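You operate a simulated robot arm through the tools that you are given. There is no shell and no other tool. Be economical: measure what you need, move in short steps, check, and stop when the job is done.

You run a simulated robot arm. Do the job below in one go: nothing can be reset, and whatever is moved stays where it is left.

JOB
Measure the axle on the mat, stand it back there and slide on the collar of that size.
Fine: close the caliper. Set down upright: what you pick out.

It is judged by the outcome, as a careful person would: the job done as asked, and still so three seconds after it is handed in. It fails if anything else is knocked over, pushed out of place, dropped, spilled or broken.

ROBOT AND FRAMES
A 7-joint arm with a two-finger parallel gripper, fixed in place. Base frame: the origin is at the foot of the arm, x ahead of it, y to its left, z up; the work surface is at about z = 0. Readings come in mm, rad, newtons and seconds.
With the tool pointing down near the work surface it reaches from about 240 to 620 mm from the base axis. Its first joint turns from -1.152 to 1.152 rad. Payload 2.6 kg.
The TCP is the grasp point between the finger pads, 30 mm short of the fingertips. In the tool frame z runs along the fingers and y along their closing line. The gripper opens to 94 mm. The fingers are 28 mm wide and 10 mm thick; the gripper's body (50 by 96 mm) begins 55 mm behind the TCP.
Orientation is told as [roll, pitch, yaw] about the base's x, y, z axes, in that order, counted from this pose: with the fingers straight down and closing along the base's y, the tool's x points along the base's -x, its y along +y and its z along -z.

CONTROLS
- The arm moves only by the tool drive_tool. Its argument "rows" is a list of rows, each a list of 3 entries, a list of its own where there are three numbers: the gripper command, from -1 (fully open) to 1 (shut), values between in proportion, then the shift along the tool's x, y, z in units of 25 mm (1.0 is 25 mm), then the turn, a rotation vector about the tool's x, y, z in units of 8 degrees (1.0 is 8 degrees). In form: [[gripper, [tx, ty, tz], [wx, wy, wz]], ...]. A call has 1 to 10 rows; each row shifts and turns the commanded pose from where the row before left it, along the tool's axes as they then stand. A call with a number of a shift or a turn outside -1 to 1 is refused whole. A row lasts 0.2 s, in which the tool goes at most 50 mm and 0.15 rad; a call with a longer step from one row to the next is refused whole, and so is a gripper value outside its range. Where a pose cannot be reached the arm comes as near as it can. A force on the tool above 50 N (or 10 N above the force at the start of the call, whichever is more), or a blocked arm, ends the call early, and 0.2 s more pass. Each finger travels about 72 mm/s and halts on what it meets, pressing with about 38 N; the grip force reading is that of the motor and also rises with nothing between the fingers. The clock runs only during rows and for 0.2 s after the last one: add rows that do not move to give the fingers time. The reply holds the time, the measured pose of the TCP, the force on the tool along the base axes, the opening and the grip force, in the units named above and with some noise, with the torque about the TCP (base axes, N m) and any sound that the robot's microphone picked up.
- Cameras (640 x 400 px; columns grow to the right, rows downward): "scene" is fixed at [26.8, 429.8, 575.1]; the picture's right is [-0.79, -0.61, 0.00], its down [-0.31, 0.41, -0.86] and it looks along [0.52, -0.68, -0.51] (base axes); focal length 376 px, centre (320, 200). "wrist" rides on the gripper at [76, 14, -102] in the tool frame; the picture's right is [-0.18, 0.98, 0.00], its down [-0.75, -0.14, -0.64] and it looks along [-0.63, -0.12, 0.77] (tool axes); focal length 243 px, centre (320, 200). There is no depth. A picture from a camera that has moved, and an enlarged one, comes with that camera's place and axes in the base frame and with its lens. The place of the scene camera against the robot may be out by one fixed shift of up to 18 mm in any direction.
- snapshot(camera): a new picture of that camera. It takes no simulated time.
- enlarge(camera, box): a new picture of the part [left, top, right, bottom] of that camera's present view, enlarged. It takes no simulated time.
- hand_in(): hands the job in; it is judged then, once.

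Work in short steps. Places have to be worked out from the pictures, the camera data and where the tool is seen: move nearer, look again, correct. Check each grasp and each placing, and mend what went wrong. You have 120 turns and 64 pictures in all, those below and enlarged ones among them. Open the gripper and draw the arm clear of the work before you hand the job in, unless the task says otherwise; then end with one line.

The tools are called after "Call:" as name(argument=value, ...) on one line, values as JSON. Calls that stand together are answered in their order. drive_tool: Moves the arm, as the interface text tells. Its arguments: {"type":"object","properties":{"rows":{"type":"array"}},"required":["rows"]} The other tools are called the same way: snapshot (camera) takes a picture; enlarge (camera, box) takes an enlarged picture of a part of a camera's view; hand_in () hands the job in.

At the start:

```text
clock: 0.0
tool_pos: [368.2, -60.1, 323.2]
tool_rot: [0.0, 0.0, 0.001]
wrist_force: [-0.1, -0.5, 0.6]
ft_torque: [0.02, 0.0, -0.05]
gripper_width: 94.0
finger_force: 0.1
```

scene: 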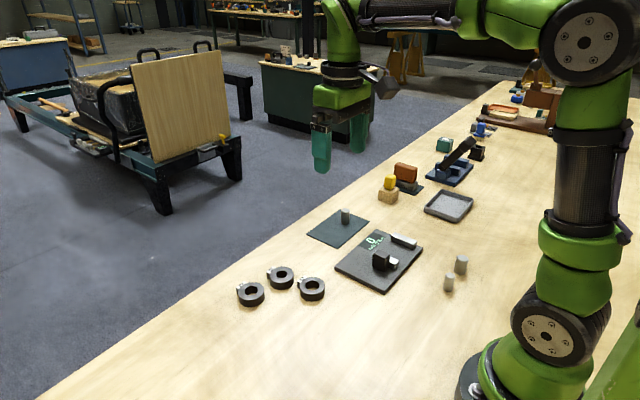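
wrist: 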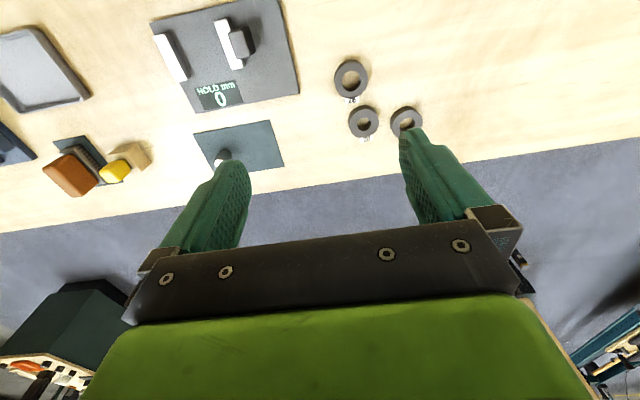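

The pictures show a mat with an axle, a bench caliper, three collars and two spare axles. I enlarge these for details.

Call:
enlarge(camera="scene", box=[300, 190, 480, 302])

Call:
enlarge(camera="scene", box=[220, 240, 348, 320])

Call:
enlarge(camera="wrist", box=[140, 0, 440, 188])

```text
3.56 times, centred on (390, 246) of scene
camera zoom: at [26.8, 429.8, 575.1], right [-0.79, -0.61, 0.0], down [-0.31, 0.41, -0.86], along [0.52, -0.68, -0.51], focal length 1336 px, centre (71, 36)
```

zoom: 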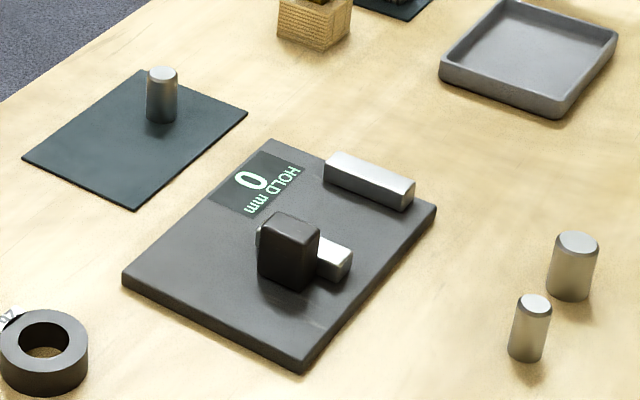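

```text
5.00 times, centred on (284, 280) of scene
camera zoom: at [26.8, 429.8, 575.1], right [-0.79, -0.61, 0.0], down [-0.31, 0.41, -0.86], along [0.52, -0.68, -0.51], focal length 1879 px, centre (500, -200)
```

zoom: 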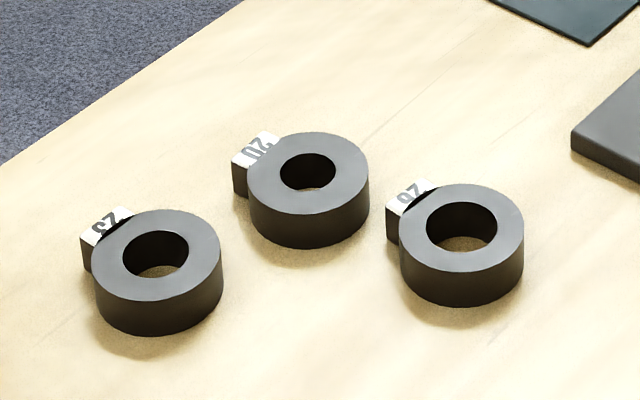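

```text
2.13 times, centred on (290, 94) of wrist
camera zoom: at [291.1, -45.8, 424.9], right [0.18, 0.98, 0.0], down [0.75, -0.14, 0.64], along [0.63, -0.12, -0.77], focal length 516 px, centre (384, 426)
```

zoom: 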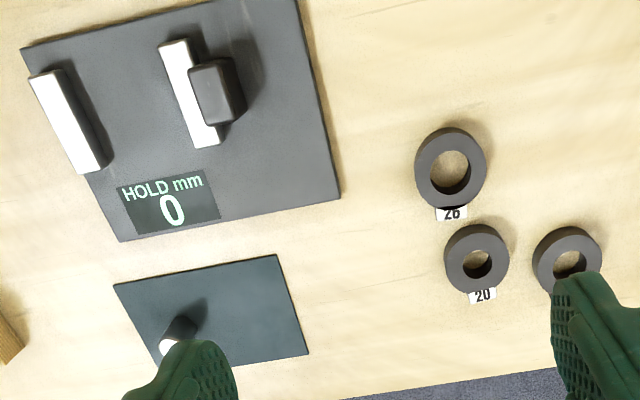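

The collars read 20, 23 and 26. I put the axle near (487,-272) and the caliper at about x 276–404, y -286…-102, with its jaws closing along y. I move above the axle for a closer look.

Call:
drive_tool(rows=[[-1, [-0.529, -0.942, 0.75], [0, 0, 0]], [-1, [-0.529, -0.942, 0.75], [0, 0, 0]], [-1, [-0.529, -0.942, 0.75], [0, 0, 0]], [-1, [-0.529, -0.942, 0.75], [0, 0, 0]], [-1, [-0.529, -0.942, 0.75], [0, 0, 0]], [-1, [-0.529, -0.942, 0.75], [0, 0, 0]], [-1, [-0.529, -0.942, 0.75], [0, 0, 0]], [-1, [-0.529, -0.942, 0.75], [0, 0, 0]], [-1, [-0.529, -0.942, 0.75], [0, 0, 0]], [-1, [0, 0, 0], [0, 0, 0]]])

Call:
snapshot(camera="wrist")

Call:
enlarge(camera="scene", box=[270, 130, 430, 230])

```text
clock: 2.2
tool_pos: [487.0, -273.4, 154.2]
tool_rot: [0.0, 0.0, 0.0]
wrist_force: [-0.1, -0.6, 0.7]
ft_torque: [0.0, -0.04, -0.01]
gripper_width: 94.1
finger_force: 0.1
```

```text
58 pictures are left
camera wrist: at [410.6, -258.2, 256.2], right [0.18, 0.98, 0.0], down [0.75, -0.14, 0.64], along [0.63, -0.12, -0.77], focal length 243 px, centre (320, 200)
```

wrist: 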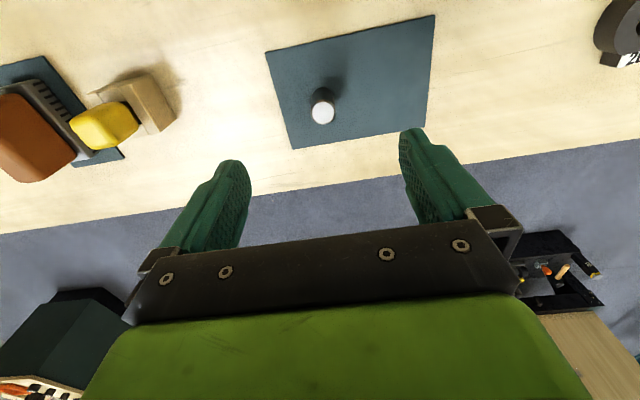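

```text
4.00 times, centred on (350, 180) of scene
camera zoom: at [26.8, 429.7, 575.1], right [-0.79, -0.61, 0.0], down [-0.31, 0.41, -0.86], along [0.52, -0.68, -0.51], focal length 1503 px, centre (200, 280)
```

zoom: 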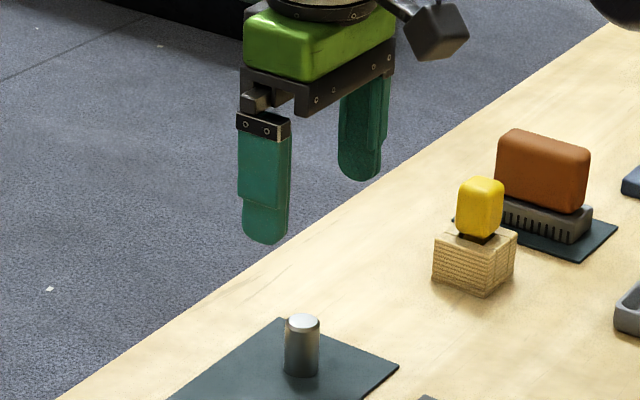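

The axle is at about (488,-271) and about 39 mm tall. I lower the open fingers around it to a TCP height of about 47 mm.

Call:
drive_tool(rows=[[-1, [-0.04, 0.1, 0.85], [0, 0, 0]], [-1, [0, 0, 0.85], [0, 0, 0]], [-1, [0, 0, 0.85], [0, 0, 0]], [-1, [0, 0, 0.85], [0, 0, 0]], [-1, [0, 0, 0.85], [0, 0, 0]], [-1, [0, 0, 0], [0, 0, 0]]])

Call:
snapshot(camera="wrist")

Call:
enlarge(camera="scene", box=[290, 170, 402, 240])

```text
clock: 3.6
tool_pos: [489.2, -267.6, 47.8]
tool_rot: [0.0, 0.001, -0.001]
wrist_force: [-0.8, 0.4, 0.4]
ft_torque: [-0.01, 0.0, -0.01]
gripper_width: 94.3
finger_force: 0.1
```

```text
56 pictures are left
camera wrist: at [411.6, -254.6, 148.8], right [0.18, 0.98, 0.0], down [0.75, -0.14, 0.64], along [0.63, -0.12, -0.77], focal length 243 px, centre (320, 200)
```

wrist: 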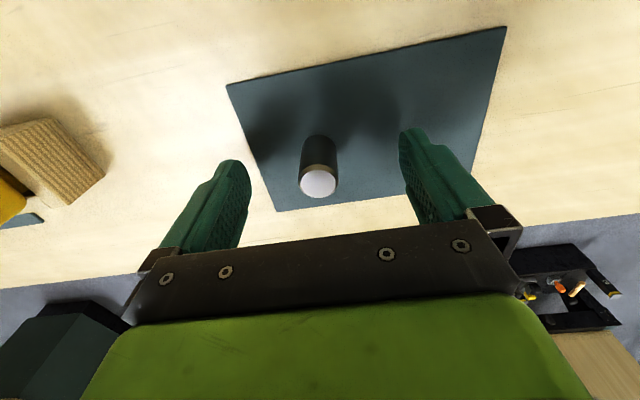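

```text
5.71 times, centred on (346, 205) of scene
camera zoom: at [26.8, 429.8, 575.1], right [-0.79, -0.61, 0.0], down [-0.31, 0.41, -0.86], along [0.52, -0.68, -0.51], focal length 2147 px, centre (171, 171)
```

zoom: 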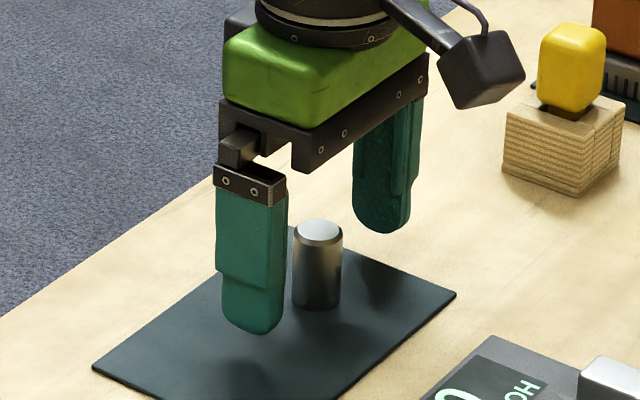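

Axle centre reads (488,-270), so I shift slightly and close on it.

Call:
drive_tool(rows=[[-1, [0.04, -0.09, 0.1], [0, 0, 0]], [-1, [0, 0, 0], [0, 0, 0]], [0.3, [0, 0, 0], [0, 0, 0]], [0.3, [0, 0, 0], [0, 0, 0]], [1, [0, 0, 0], [0, 0, 0]], [1, [0, 0, 0], [0, 0, 0]], [1, [0, 0, 0], [0, 0, 0]]])

Call:
snapshot(camera="wrist")

```text
clock: 5.2
tool_pos: [486.3, -270.9, 44.6]
tool_rot: [-0.001, -0.001, 0.0]
wrist_force: [-0.2, 1.2, 0.7]
ft_torque: [0.06, 0.05, -0.01]
gripper_width: 21.5
finger_force: 37.8
```

```text
54 pictures are left
camera wrist: at [410.4, -256.7, 147.0], right [0.18, 0.98, 0.0], down [0.75, -0.14, 0.64], along [0.63, -0.12, -0.77], focal length 243 px, centre (320, 200)
```

wrist: 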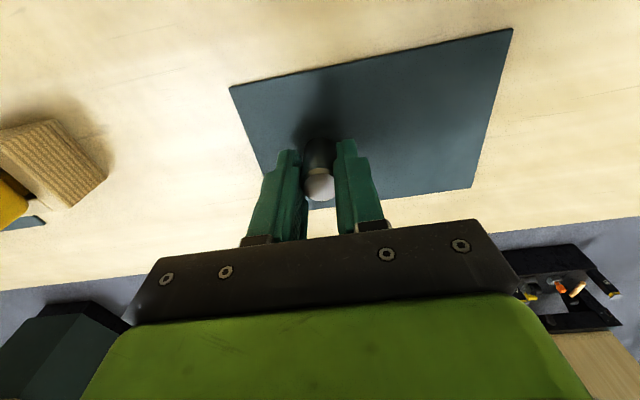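

The axle is gripped at about 21.5 mm, which falls between sizes, so the caliper has to decide. I lift it and carry it over the caliper gap.

Call:
drive_tool(rows=[[1, [0, 0, -0.5], [0, 0, 0]], [1, [0, 0, -1], [0, 0, 0]], [1, [0, 0, -1], [0, 0, 0]], [1, [0, 0, -1], [0, 0, 0]], [1, [1, 0.28, -0.5], [0, 0, 0]], [1, [1, 0.28, 0], [0, 0, 0]], [1, [1, 0.28, 0], [0, 0, 0]], [1, [1, 0.28, 0], [0, 0, 0]], [1, [1, 0.28, 0], [0, 0, 0]], [1, [1, 0.28, 0], [0, 0, 0]]])

Call:
snapshot(camera="wrist")

Call:
enlarge(camera="scene", box=[310, 190, 470, 290])

```text
clock: 7.4
tool_pos: [337.3, -230.5, 146.9]
tool_rot: [0.0, 0.0, 0.0]
wrist_force: [-0.2, -0.7, -1.2]
ft_torque: [-0.01, 0.01, -0.03]
gripper_width: 21.7
finger_force: 38.3
```

```text
53 pictures are left
camera wrist: at [260.8, -215.8, 248.3], right [0.18, 0.98, 0.0], down [0.75, -0.14, 0.64], along [0.63, -0.12, -0.77], focal length 243 px, centre (320, 200)
```

wrist: 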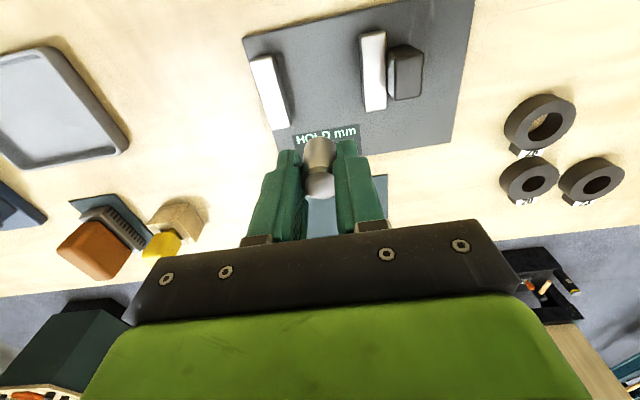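

```text
4.00 times, centred on (390, 240) of scene
camera zoom: at [26.8, 429.8, 575.1], right [-0.79, -0.61, 0.0], down [-0.31, 0.41, -0.86], along [0.52, -0.68, -0.51], focal length 1503 px, centre (40, 40)
```

zoom: 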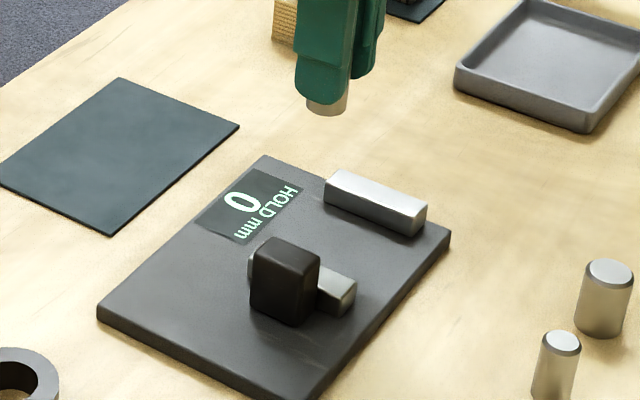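

Jaw faces are at about y=-262 (fixed) and y=-190 (slider), over x 288–348, with low tops near z=20. I lower the axle to (318,-232), stopping just above the plate.

Call:
drive_tool(rows=[[1, [0.77, -0.06, 0], [0, 0, 0]], [1, [0, 0, 0.87], [0, 0, 0]], [1, [0, 0, 0.87], [0, 0, 0]], [1, [0, 0, 0.87], [0, 0, 0]], [1, [0, 0, 0.8], [0, 0, 0]], [1, [0, 0, 0], [0, 0, 0]]])

Call:
snapshot(camera="wrist")

Call:
enlarge(camera="scene", box=[330, 205, 442, 275])

```text
clock: 8.8
tool_pos: [316.2, -230.4, 60.2]
tool_rot: [0.001, 0.0, 0.0]
wrist_force: [0.6, -0.3, -2.0]
ft_torque: [0.01, 0.0, -0.01]
gripper_width: 21.7
finger_force: 38.0
```

```text
51 pictures are left
camera wrist: at [239.4, -215.5, 161.9], right [0.18, 0.98, 0.0], down [0.75, -0.14, 0.64], along [0.63, -0.12, -0.77], focal length 243 px, centre (320, 200)
```

wrist: 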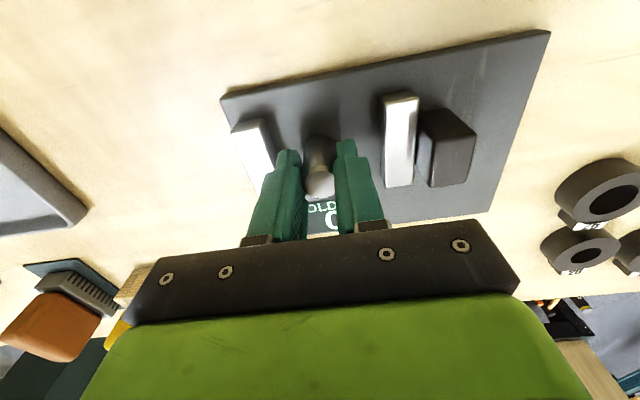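

```text
5.71 times, centred on (386, 240) of scene
camera zoom: at [26.8, 429.8, 575.1], right [-0.79, -0.61, 0.0], down [-0.31, 0.41, -0.86], along [0.52, -0.68, -0.51], focal length 2147 px, centre (-57, -29)
```

zoom: 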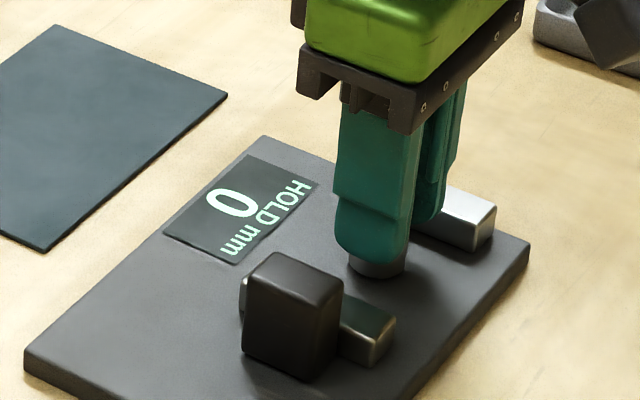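

The axle is between the jaws and a little above the plate. I lower it in small steps and watch the vertical force.

Call:
drive_tool(rows=[[1, [0, 0, 0.08], [0, 0, 0]], [1, [0, 0, 0.08], [0, 0, 0]], [1, [0, 0, 0.08], [0, 0, 0]], [1, [0, 0, 0], [0, 0, 0]]])

```text
clock: 9.8
tool_pos: [317.7, -230.5, 54.4]
tool_rot: [0.001, 0.0, 0.0]
wrist_force: [-3.3, 5.3, 23.7]
ft_torque: [0.35, 0.07, 0.07]
gripper_width: 21.7
finger_force: 38.1
```

Contact is made at about z=55. I ease off a touch, open partly and rise.

Call:
drive_tool(rows=[[1, [0, 0, -0.03], [0, 0, 0]], [0.28, [0, 0, 0], [0, 0, 0]], [0.28, [0, 0, 0], [0, 0, 0]], [0.28, [0, 0, 0], [0, 0, 0]]])

Call:
snapshot(camera="wrist")

```text
clock: 10.8
tool_pos: [317.7, -229.9, 55.1]
tool_rot: [-0.001, 0.001, -0.001]
wrist_force: [0.7, -0.3, -0.2]
ft_torque: [-0.01, 0.01, 0.0]
gripper_width: 33.5
finger_force: 0.1
```

```text
49 pictures are left
camera wrist: at [240.7, -216.2, 156.9], right [0.18, 0.98, 0.0], down [0.75, -0.14, 0.64], along [0.63, -0.12, -0.77], focal length 243 px, centre (320, 200)
```

wrist: 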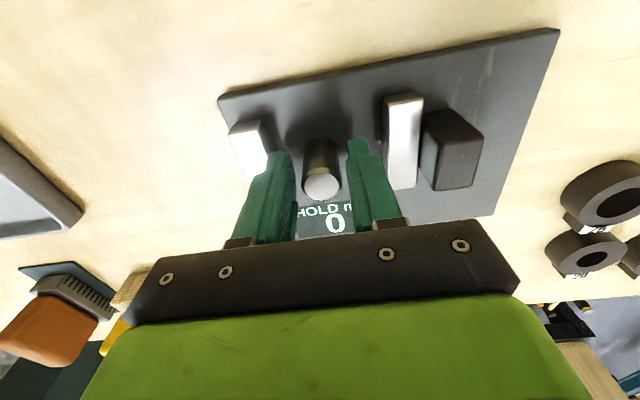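

The axle stands free. I rise, move over to the +y side of the slider's handle and close the fingers.

Call:
drive_tool(rows=[[0.28, [0, 0, -0.5], [0, 0, 0]], [0.28, [0, 0, -1], [0, 0, 0]], [0.28, [0, 0, -1], [0, 0, 0]], [0.28, [0, 1, 0], [0, 0, 0]], [1, [0, 1, 0], [0, 0, 0]], [1, [0, 1, 0], [0, 0, 0]], [1, [0, 1, 0], [0, 0, 0]], [1, [0, 0.6, 0], [0, 0, 0]], [1, [0, 0, 0], [0, 0, 0]]])

Call:
snapshot(camera="wrist")

Call:
enlarge(camera="scene", box=[330, 205, 442, 275])

```text
clock: 12.8
tool_pos: [318.1, -114.6, 119.6]
tool_rot: [0.0, 0.0, -0.001]
wrist_force: [-0.2, -0.4, 0.4]
ft_torque: [0.02, -0.03, 0.0]
gripper_width: 0.0
finger_force: 33.9
```

```text
48 pictures are left
camera wrist: at [240.5, -100.9, 221.2], right [0.18, 0.98, 0.0], down [0.75, -0.14, 0.64], along [0.63, -0.12, -0.77], focal length 243 px, centre (320, 200)
```

wrist: 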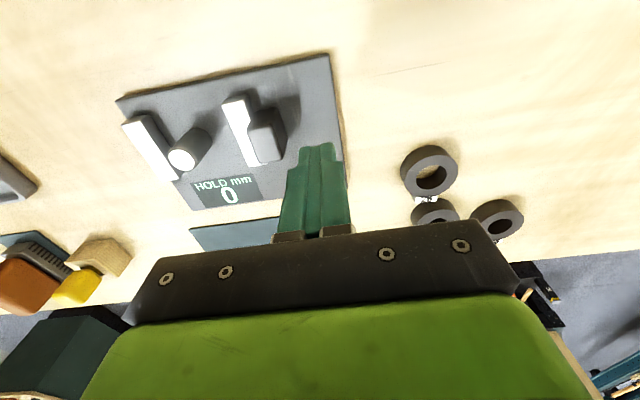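

```text
5.71 times, centred on (386, 240) of scene
camera zoom: at [26.8, 429.8, 575.1], right [-0.79, -0.61, 0.0], down [-0.31, 0.41, -0.86], along [0.52, -0.68, -0.51], focal length 2147 px, centre (-57, -29)
```

zoom: 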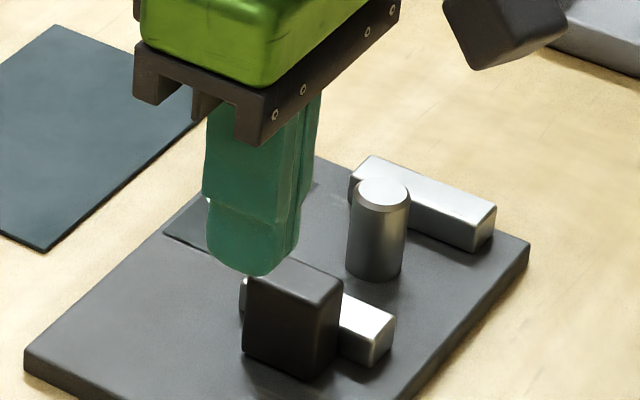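

The axle stands well between the jaws. I lower the closed fingers beside the handle, whose +y face is at about y=-144.

Call:
drive_tool(rows=[[1, [0, 0, 0.95], [0, 0, 0]], [1, [0, 0, 0.95], [0, 0, 0]], [1, [0, 0, 0.9], [0, 0, 0]], [1, [0, 0, 0], [0, 0, 0]]])

Call:
enlarge(camera="scene", box=[330, 205, 442, 275])

```text
clock: 13.8
tool_pos: [316.3, -117.2, 47.9]
tool_rot: [0.0, -0.001, 0.001]
wrist_force: [-0.5, 0.9, -0.6]
ft_torque: [0.04, -0.01, 0.01]
gripper_width: 0.0
finger_force: 33.4
```

```text
5.71 times, centred on (386, 240) of scene
camera zoom: at [26.8, 429.8, 575.1], right [-0.79, -0.61, 0.0], down [-0.31, 0.41, -0.86], along [0.52, -0.68, -0.51], focal length 2147 px, centre (-57, -29)
```

zoom: 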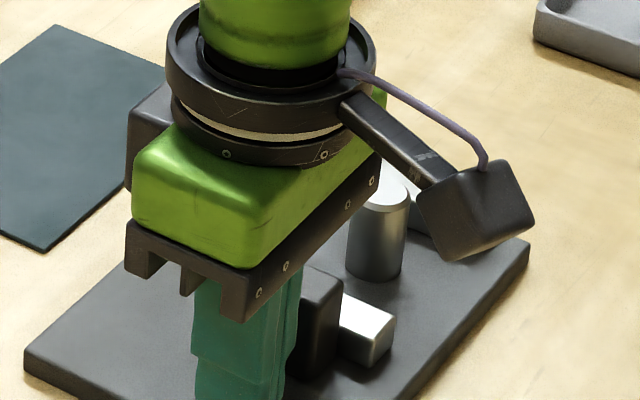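

I push the handle toward -y in 5 mm steps.

Call:
drive_tool(rows=[[1, [0, -0.2, 0], [0, 0, 0]], [1, [0, -0.2, 0], [0, 0, 0]], [1, [0, -0.2, 0], [0, 0, 0]], [1, [0, -0.2, 0], [0, 0, 0]], [1, [0, -0.2, 0], [0, 0, 0]], [1, [0, -0.2, 0], [0, 0, 0]], [1, [0, -0.2, 0], [0, 0, 0]], [1, [0, -0.2, 0], [0, 0, 0]]])

Call:
snapshot(camera="wrist")

```text
clock: 15.6
tool_pos: [317.7, -156.2, 47.7]
tool_rot: [0.0, -0.001, 0.002]
wrist_force: [0.0, 0.9, -0.2]
ft_torque: [-0.04, 0.0, -0.01]
gripper_width: 0.0
finger_force: 32.8
```

```text
45 pictures are left
camera wrist: at [240.9, -141.8, 149.5], right [0.18, 0.98, 0.0], down [0.75, -0.14, 0.64], along [0.63, -0.12, -0.77], focal length 243 px, centre (320, 200)
```

wrist: 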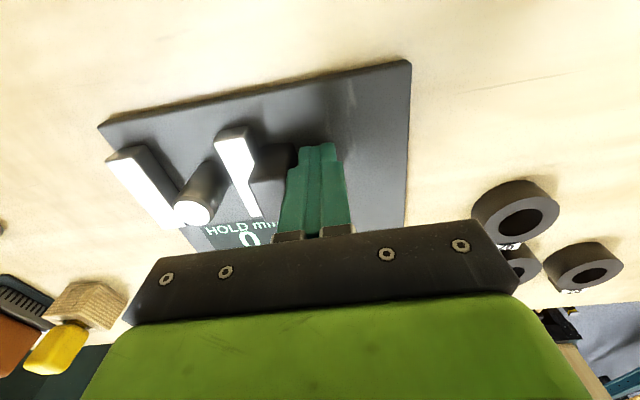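

The slider moves freely and is nearly at the axle. I continue with smaller steps.

Call:
drive_tool(rows=[[1, [0, -0.15, 0], [0, 0, 0]], [1, [0, -0.15, 0], [0, 0, 0]], [1, [0, -0.15, 0], [0, 0, 0]], [1, [0, -0.1, 0], [0, 0, 0]], [1, [0, -0.1, 0], [0, 0, 0]], [1, [0, -0.1, 0], [0, 0, 0]], [1, [0, -0.1, 0], [0, 0, 0]], [1, [0, 0, 0], [0, 0, 0]]])

Call:
snapshot(camera="wrist")

```text
clock: 17.4
tool_pos: [316.2, -176.1, 46.2]
tool_rot: [0.001, 0.002, 0.0]
wrist_force: [0.0, 0.2, 0.2]
ft_torque: [0.0, -0.02, -0.02]
gripper_width: 0.0
finger_force: 33.3
```

```text
44 pictures are left
camera wrist: at [240.6, -162.8, 148.7], right [0.18, 0.98, 0.0], down [0.75, -0.14, 0.64], along [0.63, -0.12, -0.77], focal length 243 px, centre (320, 200)
```

wrist: 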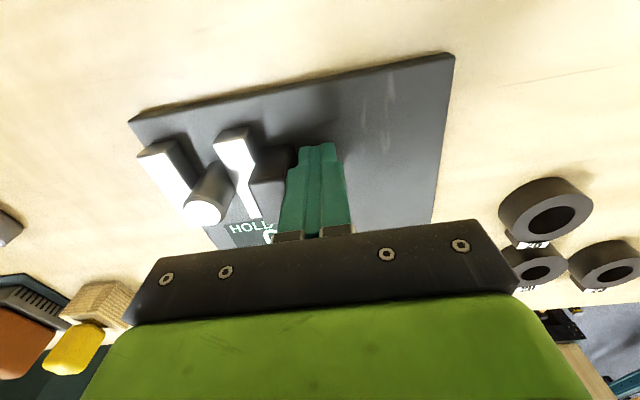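

The axle still has a small gap to the fixed jaw. I continue in about 1.5 mm steps and watch the force.

Call:
drive_tool(rows=[[1, [0, -0.06, 0], [0, 0, 0]], [1, [0, -0.06, 0], [0, 0, 0]], [1, [0, -0.06, 0], [0, 0, 0]], [1, [0, -0.06, 0], [0, 0, 0]], [1, [0, 0, 0], [0, 0, 0]]])

Call:
snapshot(camera="wrist")

```text
clock: 18.6
tool_pos: [317.6, -181.4, 46.9]
tool_rot: [0.004, 0.003, 0.0]
wrist_force: [-3.6, 12.8, 4.6]
ft_torque: [-0.08, -0.05, -0.02]
gripper_width: 0.2
finger_force: 32.3
```

```text
43 pictures are left
camera wrist: at [241.3, -167.7, 148.6], right [0.18, 0.98, 0.0], down [0.75, -0.14, 0.64], along [0.63, -0.12, -0.77], focal length 243 px, centre (320, 200)
```

wrist: 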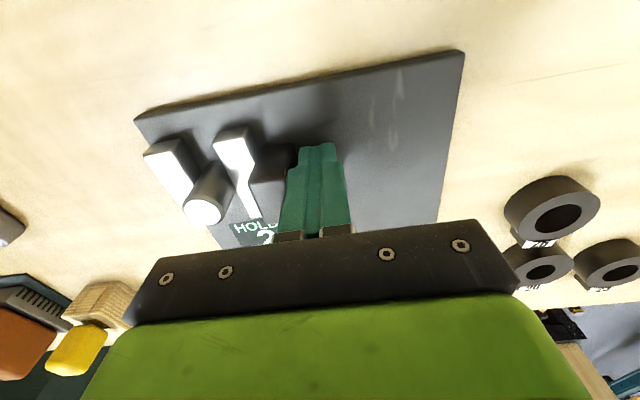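

The force has risen to 13 N and the display has changed. I hold a moment, back the fingers off and read it.

Call:
drive_tool(rows=[[1, [0, -0.03, 0], [0, 0, 0]], [1, [0, 0, 0], [0, 0, 0]], [1, [0, 0, 0], [0, 0, 0]], [1, [0, 0.3, 0], [0, 0, 0]], [1, [0, 0.6, 0], [0, 0, 0]], [1, [0, 0, -1], [0, 0, 0]], [1, [0, 0, -1], [0, 0, 0]], [1, [0, 0, -1], [0, 0, 0]], [1, [0, 0, 0], [0, 0, 0]]])

Call:
enlarge(camera="wrist", box=[60, 50, 380, 250])

Call:
enlarge(camera="scene", box=[330, 205, 442, 275])

```text
clock: 20.6
tool_pos: [317.8, -160.6, 122.4]
tool_rot: [0.0, 0.001, 0.0]
wrist_force: [0.8, -0.2, 0.5]
ft_torque: [0.04, 0.04, 0.0]
gripper_width: 0.2
finger_force: 33.4
```

```text
2.00 times, centred on (220, 150) of wrist
camera zoom: at [241.8, -147.6, 224.1], right [0.18, 0.98, 0.0], down [0.75, -0.14, 0.64], along [0.63, -0.12, -0.77], focal length 485 px, centre (520, 300)
```

zoom: 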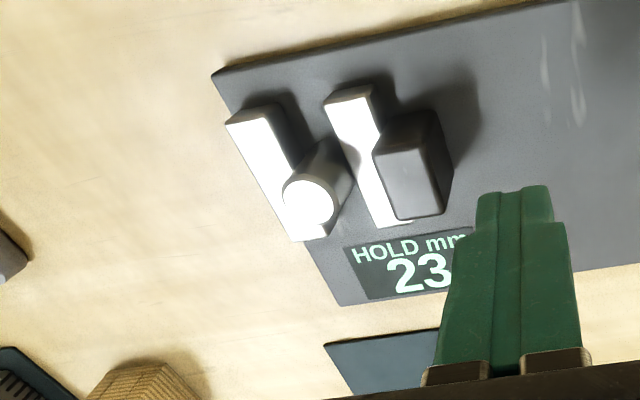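

```text
5.71 times, centred on (386, 240) of scene
camera zoom: at [26.8, 429.8, 575.1], right [-0.79, -0.61, 0.0], down [-0.31, 0.41, -0.86], along [0.52, -0.68, -0.51], focal length 2147 px, centre (-57, -29)
```

zoom: 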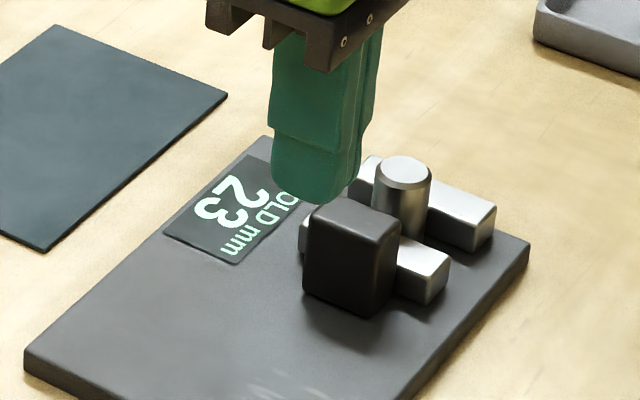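

The caliper reads 23, from 13 N of contact. I turn the tool 90° so the fingers can take the axle along x, clear of the jaws and handle.

Call:
drive_tool(rows=[[0.3, [0, 0, 0], [0, 0, 1]], [0.3, [0, 0, 0], [0, 0, 1]], [0.3, [0, 0, 0], [0, 0, 1]], [0.3, [0, 0, 0], [0, 0, 1]], [0.3, [0, 0, 0], [0, 0, 1]], [0.3, [0, 0, 0], [0, 0, 1]], [0.3, [0, 0, 0], [0, 0, 1]], [0.3, [0, 0, 0], [0, 0, 1]], [0.3, [0, 0, 0], [0, 0, 1]], [0.3, [0, 0, 0], [0, 0, 1]]])

```text
clock: 22.8
tool_pos: [317.0, -160.3, 122.8]
tool_rot: [0.001, 0.001, -1.399]
wrist_force: [0.2, 0.1, -0.3]
ft_torque: [-0.02, 0.01, -0.03]
gripper_width: 33.0
finger_force: 0.0
```

The rotation works, so I finish it and move above the axle at about (319,-249).

Call:
drive_tool(rows=[[0.1, [0, 0, 0], [0, 0, 1]], [0.1, [0, 0, 0], [0, 0, 0.25]], [0.1, [-0.9, 0.04, 0], [0, 0, 0]], [0.1, [-0.9, 0.04, 0], [0, 0, 0]], [0.1, [-0.9, 0, 0], [0, 0, 0]], [0.1, [-0.85, 0, 0], [0, 0, 0]], [0.1, [0, 0, 0.8], [0, 0, 0]], [0.1, [0, 0, 0], [0, 0, 0]]])

Call:
snapshot(camera="wrist")

Call:
enlarge(camera="scene", box=[330, 205, 442, 275])

```text
clock: 24.6
tool_pos: [319.0, -248.4, 101.0]
tool_rot: [0.0, 0.002, -1.571]
wrist_force: [0.6, -0.1, 0.2]
ft_torque: [0.0, 0.02, 0.04]
gripper_width: 42.1
finger_force: 0.0
```

```text
40 pictures are left
camera wrist: at [332.9, -173.1, 203.4], right [0.98, -0.18, 0.0], down [-0.14, -0.75, 0.64], along [-0.12, -0.63, -0.77], focal length 243 px, centre (320, 200)
```

wrist: 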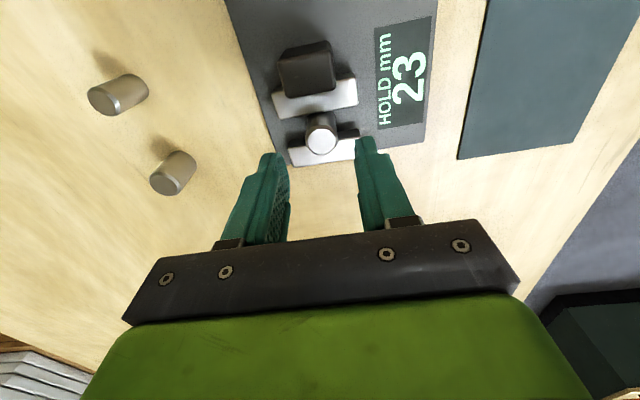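

```text
5.71 times, centred on (386, 240) of scene
camera zoom: at [26.8, 429.8, 575.1], right [-0.79, -0.61, 0.0], down [-0.31, 0.41, -0.86], along [0.52, -0.68, -0.51], focal length 2147 px, centre (-57, -29)
```

zoom: 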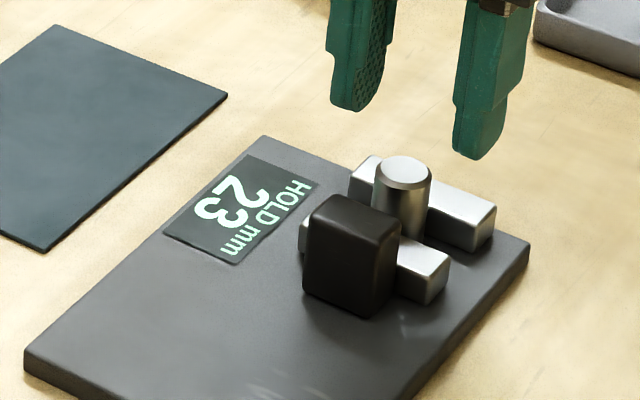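

The display clearly reads 23 and the axle is at about (319.5,-247). I descend so the tips stay above the jaws, then grip the upper part.

Call:
drive_tool(rows=[[0.1, [0.05, 0.02, 0.5], [0, 0, 0]], [0.1, [0, 0, 0.5], [0, 0, 0]], [0.1, [0, 0, 0.5], [0, 0, 0]], [0.1, [0, 0, 0], [0, 0, 0]], [1, [0, 0, 0], [0, 0, 0]], [1, [0, 0, 0], [0, 0, 0]], [1, [0, 0, 0], [0, 0, 0]]])

Call:
enlarge(camera="scene", box=[330, 205, 442, 275])

```text
clock: 26.2
tool_pos: [319.3, -248.9, 64.2]
tool_rot: [-0.001, 0.002, -1.572]
wrist_force: [-0.2, -0.1, 0.1]
ft_torque: [0.01, 0.01, 0.01]
gripper_width: 21.9
finger_force: 37.9
```

```text
5.71 times, centred on (386, 240) of scene
camera zoom: at [26.8, 429.8, 575.1], right [-0.79, -0.61, 0.0], down [-0.31, 0.41, -0.86], along [0.52, -0.68, -0.51], focal length 2147 px, centre (-57, -29)
```

zoom: 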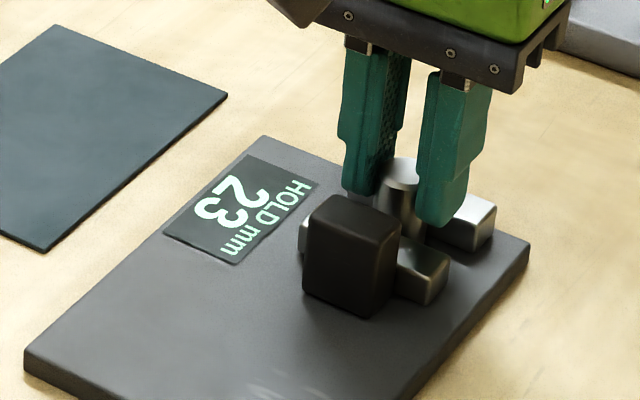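

I have the axle. I lift it straight up and carry it back to its place on the mat at about (487,-271).

Call:
drive_tool(rows=[[1, [0, 0, -0.4], [0, 0, 0]], [1, [0, 0, -0.8], [0, 0, 0]], [1, [0, 0, -0.9], [0, 0, 0]], [1, [-0.1, 0.96, -0.5], [0, 0, 0]], [1, [-0.13, 0.96, 0], [0, 0, 0]], [1, [-0.13, 0.96, 0], [0, 0, 0]], [1, [-0.13, 0.96, 0], [0, 0, 0]], [1, [-0.13, 0.96, 0], [0, 0, 0]], [1, [-0.13, 0.96, 0], [0, 0, 0]], [1, [-0.13, 0.96, 0], [0, 0, 0]]])

Call:
enlarge(camera="scene", box=[290, 170, 450, 270])

```text
clock: 28.4
tool_pos: [488.0, -271.7, 129.2]
tool_rot: [0.0, 0.002, -1.57]
wrist_force: [0.0, 0.6, -1.8]
ft_torque: [-0.02, -0.02, 0.0]
gripper_width: 21.9
finger_force: 37.4
```

```text
4.00 times, centred on (370, 220) of scene
camera zoom: at [26.8, 429.8, 575.1], right [-0.79, -0.61, 0.0], down [-0.31, 0.41, -0.86], along [0.52, -0.68, -0.51], focal length 1503 px, centre (120, 120)
```

zoom: 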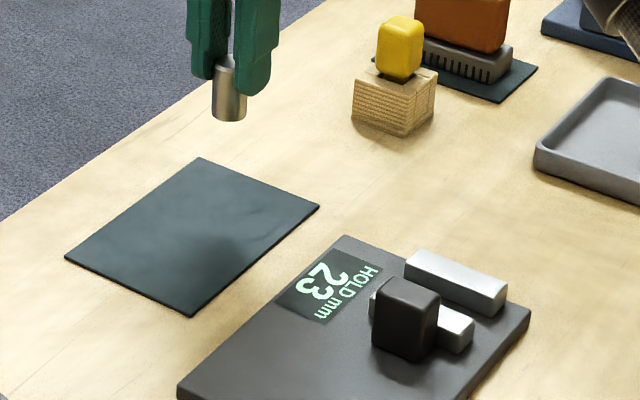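

The axle is held upright and the caliper stayed put. I lower to just above the mat.

Call:
drive_tool(rows=[[1, [0, 0, 0.9], [0, 0, 0]], [1, [0, 0, 0.9], [0, 0, 0]], [1, [0, 0, 0.8], [0, 0, 0]], [1, [0, 0, 0.2], [0, 0, 0]], [1, [0, 0, 0.06], [0, 0, 0]], [1, [0, 0, 0.06], [0, 0, 0]], [1, [0, 0, 0], [0, 0, 0]]])

```text
clock: 30.0
tool_pos: [487.9, -270.6, 57.1]
tool_rot: [0.0, 0.0, -1.571]
wrist_force: [-0.9, -0.7, -0.8]
ft_torque: [0.0, 0.0, -0.01]
gripper_width: 22.0
finger_force: 38.4
```

I'm at z=57 with no contact yet, so I continue in 1 mm steps.

Call:
drive_tool(rows=[[1, [0, 0, 0.04], [0, 0, 0]], [1, [0, 0, 0.04], [0, 0, 0]], [1, [0, 0, 0.04], [0, 0, 0]], [1, [0, 0, 0], [0, 0, 0]]])

```text
clock: 31.0
tool_pos: [487.5, -272.2, 54.7]
tool_rot: [0.002, -0.002, -1.571]
wrist_force: [-4.5, 1.5, 12.7]
ft_torque: [0.14, 0.28, 0.0]
gripper_width: 22.0
finger_force: 37.9
```

Touched down with 12.7 N. I ease off slightly, open and rise.

Call:
drive_tool(rows=[[1, [0, 0, -0.02], [0, 0, 0]], [0.2, [0, 0, 0], [0, 0, 0]], [0.2, [0, 0, 0], [0, 0, 0]], [0.0, [0, 0, 0], [0, 0, 0]], [0.0, [0, 0, -0.6], [0, 0, 0]], [0.0, [0, 0, -0.9], [0, 0, 0]], [0.0, [0, 0, -0.9], [0, 0, 0]], [0.0, [0, 0, 0], [0, 0, 0]]])

Call:
snapshot(camera="wrist")

Call:
enlarge(camera="scene", box=[290, 170, 450, 270])

```text
clock: 32.8
tool_pos: [488.2, -271.8, 115.6]
tool_rot: [0.0, 0.0, -1.571]
wrist_force: [0.2, -0.2, 0.2]
ft_torque: [-0.02, 0.03, 0.03]
gripper_width: 46.8
finger_force: 0.1
```

```text
36 pictures are left
camera wrist: at [502.7, -195.2, 217.2], right [0.98, -0.18, 0.0], down [-0.14, -0.75, 0.64], along [-0.12, -0.63, -0.77], focal length 243 px, centre (320, 200)
```

wrist: 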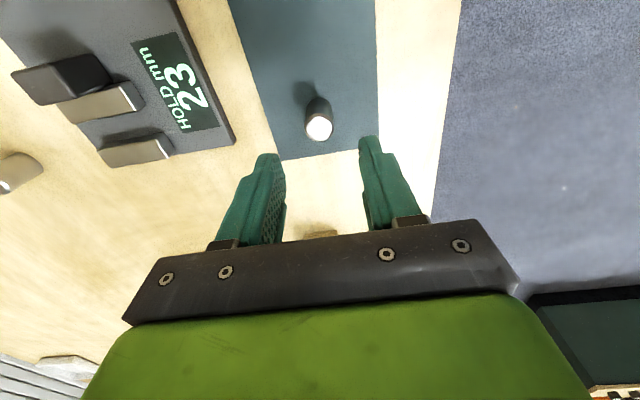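

```text
4.00 times, centred on (370, 220) of scene
camera zoom: at [26.8, 429.8, 575.1], right [-0.79, -0.61, 0.0], down [-0.31, 0.41, -0.86], along [0.52, -0.68, -0.51], focal length 1503 px, centre (120, 120)
```

zoom: 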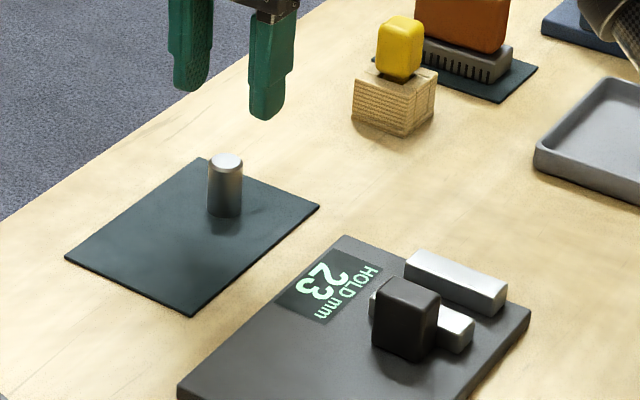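

The axle is standing where it was. The gripper's own 21.9 mm reading disagrees slightly with 23, so I check the caliper's zero by closing it empty, which the job permits.

Call:
drive_tool(rows=[[1, [0.64, -0.971, 0], [0, 0, 0]], [1, [0.64, -0.971, 0], [0, 0, 0]], [1, [0.64, -0.971, 0], [0, 0, 0]], [1, [0.64, -0.971, 0], [0, 0, 0]], [1, [0.64, -0.971, 0], [0, 0, 0]], [1, [0.64, -0.971, 0], [0, 0, 0]], [1, [0.64, -0.971, 0], [0, 0, 0]], [1, [0, 0, 0.5], [0, 0, 0]], [1, [0, 0, 0], [0, 0, 0]]])

Call:
enlarge(camera="scene", box=[330, 190, 458, 270])

```text
clock: 34.8
tool_pos: [318.0, -159.2, 102.1]
tool_rot: [-0.001, 0.001, -1.572]
wrist_force: [0.2, 0.5, 0.0]
ft_torque: [0.02, 0.03, -0.04]
gripper_width: 0.1
finger_force: 33.0
```

```text
5.00 times, centred on (394, 230) of scene
camera zoom: at [26.8, 429.8, 575.1], right [-0.79, -0.61, 0.0], down [-0.31, 0.41, -0.86], along [0.52, -0.68, -0.51], focal length 1879 px, centre (-50, 50)
```

zoom: 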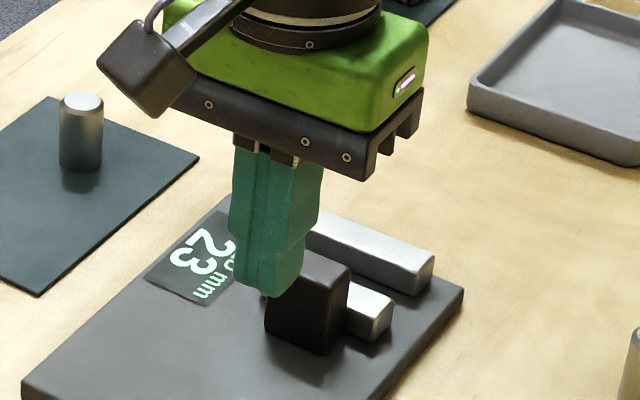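

I descend beside the handle, then push toward -y in 3 mm steps.

Call:
drive_tool(rows=[[1, [0, 0, 0.9], [0, 0, 0]], [1, [0, 0, 0.9], [0, 0, 0]], [1, [0, 0, 0.35], [0, 0, 0]], [1, [0, 0, 0], [0, 0, 0]], [1, [-0.3, 0, 0], [0, 0, 0]], [1, [-0.3, 0, 0], [0, 0, 0]], [1, [-0.2, 0, 0], [0, 0, 0]], [1, [-0.2, 0, 0], [0, 0, 0]], [1, [-0.2, 0, 0], [0, 0, 0]], [1, [-0.2, 0, 0], [0, 0, 0]]])

Call:
drive_tool(rows=[[1, [-0.1, 0, 0], [0, 0, 0]], [1, [-0.06, 0, 0], [0, 0, 0]], [1, [-0.06, 0, 0], [0, 0, 0]], [1, [0, 0, 0], [0, 0, 0]]])

```text
clock: 37.0
tool_pos: [318.6, -193.7, 47.2]
tool_rot: [0.003, -0.001, -1.571]
wrist_force: [-0.4, 1.4, 0.2]
ft_torque: [0.01, 0.0, -0.02]
gripper_width: 0.0
finger_force: 32.9
```

```text
clock: 38.0
tool_pos: [319.8, -199.2, 47.5]
tool_rot: [-0.001, 0.001, -1.571]
wrist_force: [-0.1, 0.2, 0.5]
ft_torque: [0.02, -0.03, 0.02]
gripper_width: 0.0
finger_force: 33.1
```

No contact between the jaws yet, so I continue gently.

Call:
drive_tool(rows=[[1, [-0.06, 0, 0], [0, 0, 0]], [1, [-0.06, 0, 0], [0, 0, 0]], [1, [-0.06, 0, 0], [0, 0, 0]], [1, [0, 0, 0], [0, 0, 0]]])

Call:
snapshot(camera="wrist")

```text
clock: 39.0
tool_pos: [318.2, -203.0, 47.9]
tool_rot: [-0.001, -0.001, -1.571]
wrist_force: [1.1, 2.8, 1.1]
ft_torque: [-0.03, -0.02, 0.03]
gripper_width: 0.0
finger_force: 33.3
```

```text
33 pictures are left
camera wrist: at [331.4, -127.1, 149.9], right [0.98, -0.18, 0.0], down [-0.14, -0.75, 0.64], along [-0.12, -0.63, -0.77], focal length 243 px, centre (320, 200)
```

wrist: 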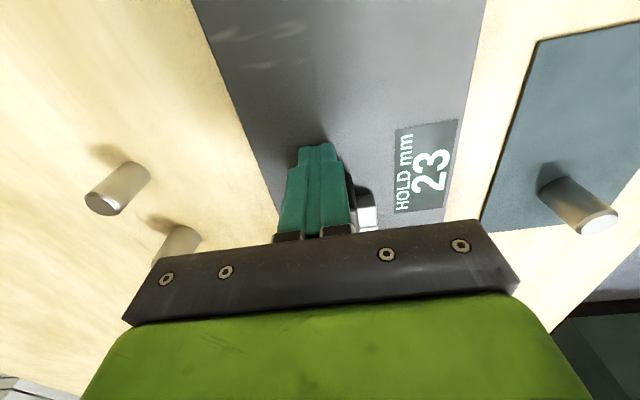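

Call:
drive_tool(rows=[[1, [-0.05, 0, 0], [0, 0, 0]], [1, [-0.05, 0, 0], [0, 0, 0]], [1, [0, 0, 0], [0, 0, 0]]])

Call:
snapshot(camera="wrist")

```text
clock: 39.8
tool_pos: [318.0, -203.1, 48.2]
tool_rot: [-0.003, 0.005, -1.571]
wrist_force: [-5.3, 22.2, 10.1]
ft_torque: [-0.21, -0.01, -0.06]
gripper_width: 0.0
finger_force: 32.8
```

```text
32 pictures are left
camera wrist: at [331.7, -128.2, 149.9], right [0.98, -0.18, 0.0], down [-0.14, -0.76, 0.64], along [-0.12, -0.63, -0.77], focal length 243 px, centre (320, 200)
```

wrist: 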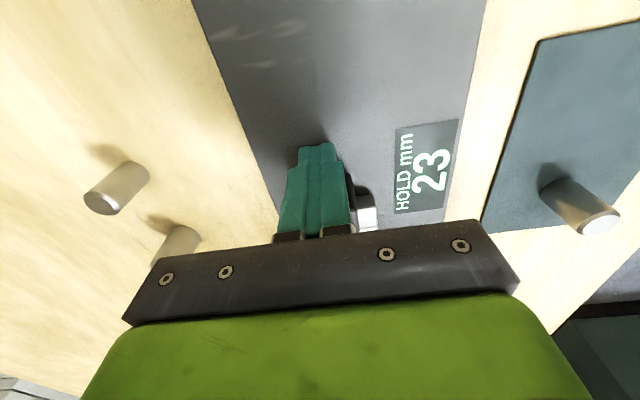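

The jaws are fully closed at 22 N and the display still holds 23; the slider travelled about 25 mm, which fits 23 and not 20. I back off, rise and head for collar 23.

Call:
drive_tool(rows=[[1, [0.4, 0, 0], [0, 0, 0]], [1, [0, 0, -1], [0, 0, 0]], [1, [0, 0, -1], [0, 0, 0]], [1, [0, 0, -1], [0, 0, 0]], [1, [1, 0.6, -1], [0, 0, 0]], [1, [1, 0.6, 0], [0, 0, 0]], [1, [1, 0.6, 0], [0, 0, 0]], [1, [1, 0.6, 0], [0, 0, 0]], [1, [1, 0.6, 0], [0, 0, 0]], [1, [1, 0.6, 0], [0, 0, 0]]])

Call:
drive_tool(rows=[[-1, [1, 0.65, 0], [0, 0, -0.9]], [-1, [0, 0, 0], [0, 0, -0.95]], [-1, [0, 0, 0], [0, 0, -0.95]], [-1, [0, 0, 0], [0, 0, -0.95]], [-1, [0, 0, 0], [0, 0, -0.95]], [-1, [0, 0, 0], [0, 0, -0.925]], [-1, [0, 0, 0], [0, 0, 0]]])

Call:
snapshot(camera="wrist")

```text
clock: 42.0
tool_pos: [407.8, -44.6, 148.4]
tool_rot: [0.0, 0.001, -1.572]
wrist_force: [-0.5, -0.1, 0.3]
ft_torque: [-0.02, 0.02, 0.01]
gripper_width: 0.0
finger_force: 32.8
```

```text
clock: 43.6
tool_pos: [424.7, -21.1, 149.1]
tool_rot: [0.0, 0.0, -0.784]
wrist_force: [-0.5, 0.2, 0.3]
ft_torque: [-0.01, -0.04, 0.04]
gripper_width: 93.9
finger_force: 0.0
```

```text
31 pictures are left
camera wrist: at [379.8, 42.8, 250.1], right [0.82, 0.57, 0.0], down [0.43, -0.63, 0.64], along [0.36, -0.53, -0.77], focal length 243 px, centre (320, 200)
```

wrist: 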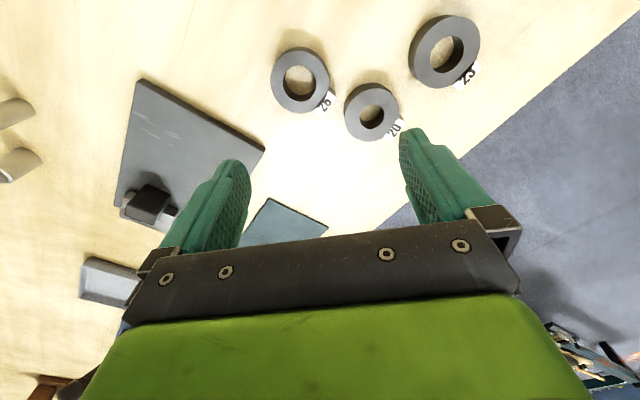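

Collar 23 is at about (483,72) with its tab toward +x, and collar 20 is 73 mm away on the -y side. I turn the tool to yaw +30°, which clears both the tab and the neighbour.

Call:
drive_tool(rows=[[-0.57, [0, 0, 0], [0, 0, -0.9375]], [-0.57, [0, 0, 0], [0, 0, -0.9375]], [-0.57, [0, 0, 0], [0, 0, -0.9375]], [-0.57, [0, 0, 0], [0, 0, -0.9375]], [-0.57, [0, 0, 0], [0, 0, -0.9375]], [-0.57, [0, 0, 0], [0, 0, -0.9375]], [-0.57, [0, 0, 0], [0, 0, -0.9375]], [-0.57, [0, 0, 0], [0, 0, -0.9375]], [-0.57, [0, 0, 0], [0, 0, -0.9375]], [-0.57, [0, 0, 0], [0, 0, -0.9375]]])

Call:
drive_tool(rows=[[-0.57, [-0.97, 0.51, 0], [0, 0, 0]], [-0.57, [-0.97, 0.51, 0], [0, 0, 0]], [-0.57, [-0.97, 0.51, 0], [0, 0, 0]], [-0.57, [-0.97, 0.51, 0], [0, 0, 0]], [-0.57, [0, 0, 0], [0, 0, 0]]])

Call:
snapshot(camera="wrist")

Call:
enlarge(camera="scene", box=[210, 220, 370, 320])

```text
clock: 45.8
tool_pos: [424.0, -21.8, 147.8]
tool_rot: [0.001, 0.001, 0.524]
wrist_force: [-0.3, -0.1, 0.0]
ft_torque: [-0.02, 0.03, 0.0]
gripper_width: 73.7
finger_force: 0.1
```

```text
clock: 47.0
tool_pos: [481.7, 72.2, 149.0]
tool_rot: [0.0, 0.002, 0.524]
wrist_force: [-1.1, 0.1, 0.5]
ft_torque: [-0.01, 0.0, 0.0]
gripper_width: 73.6
finger_force: 0.0
```

```text
30 pictures are left
camera wrist: at [409.1, 46.4, 250.9], right [-0.33, 0.94, 0.0], down [0.72, 0.25, 0.64], along [0.61, 0.21, -0.77], focal length 243 px, centre (320, 200)
```

wrist: 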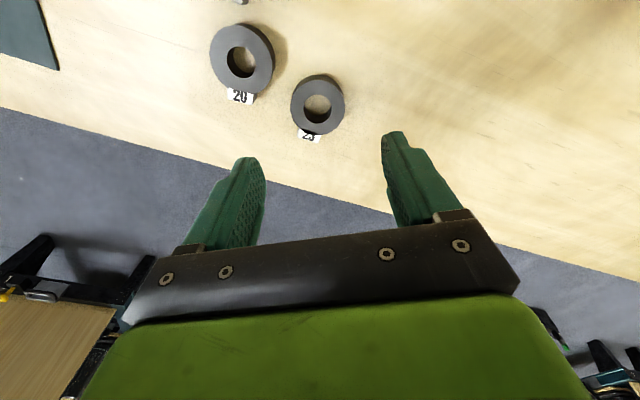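

```text
4.00 times, centred on (290, 270) of scene
camera zoom: at [26.8, 429.8, 575.1], right [-0.79, -0.61, 0.0], down [-0.31, 0.41, -0.86], along [0.52, -0.68, -0.51], focal length 1503 px, centre (440, -80)
```

zoom: 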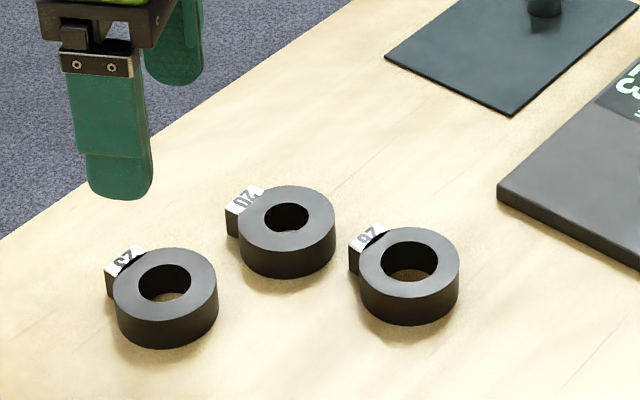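

Collar 23 is about 50 mm across with its centre near (483,70). I descend to 80 mm and check the centring again.

Call:
drive_tool(rows=[[-0.57, [0, -0.04, 0.9], [0, 0, 0]], [-0.57, [0, 0, 0.9], [0, 0, 0]], [-0.57, [0, 0, 0.9], [0, 0, 0]], [-0.57, [0, 0, 0], [0, 0, 0]]])

Call:
enlarge(camera="wrist", box=[160, 40, 480, 240])

Call:
enlarge(camera="scene", box=[210, 220, 370, 320])

```text
clock: 48.0
tool_pos: [483.0, 71.6, 79.8]
tool_rot: [0.0, 0.0, 0.523]
wrist_force: [-0.2, 0.2, -0.6]
ft_torque: [0.01, -0.03, 0.0]
gripper_width: 73.9
finger_force: 0.0
```

```text
2.00 times, centred on (320, 140) of wrist
camera zoom: at [409.0, 46.1, 182.5], right [-0.33, 0.94, 0.0], down [0.72, 0.25, 0.64], along [0.61, 0.21, -0.77], focal length 485 px, centre (320, 320)
```

zoom: 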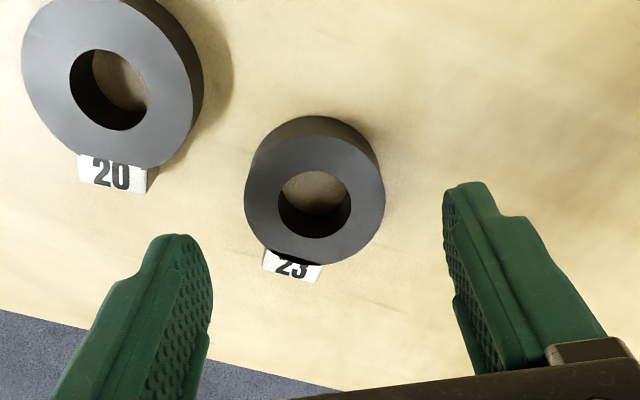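

```text
4.00 times, centred on (290, 270) of scene
camera zoom: at [26.8, 429.8, 575.1], right [-0.79, -0.61, 0.0], down [-0.31, 0.41, -0.86], along [0.52, -0.68, -0.51], focal length 1503 px, centre (440, -80)
```

zoom: 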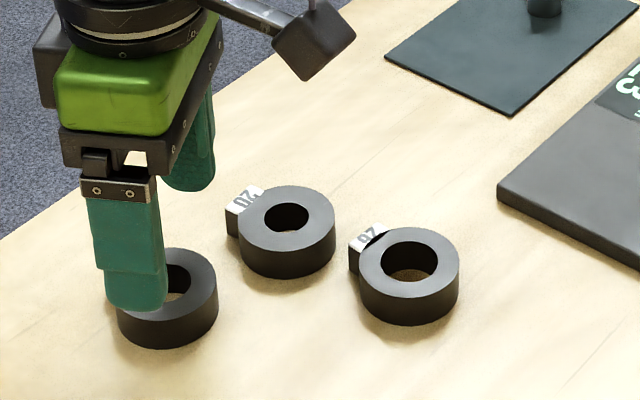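

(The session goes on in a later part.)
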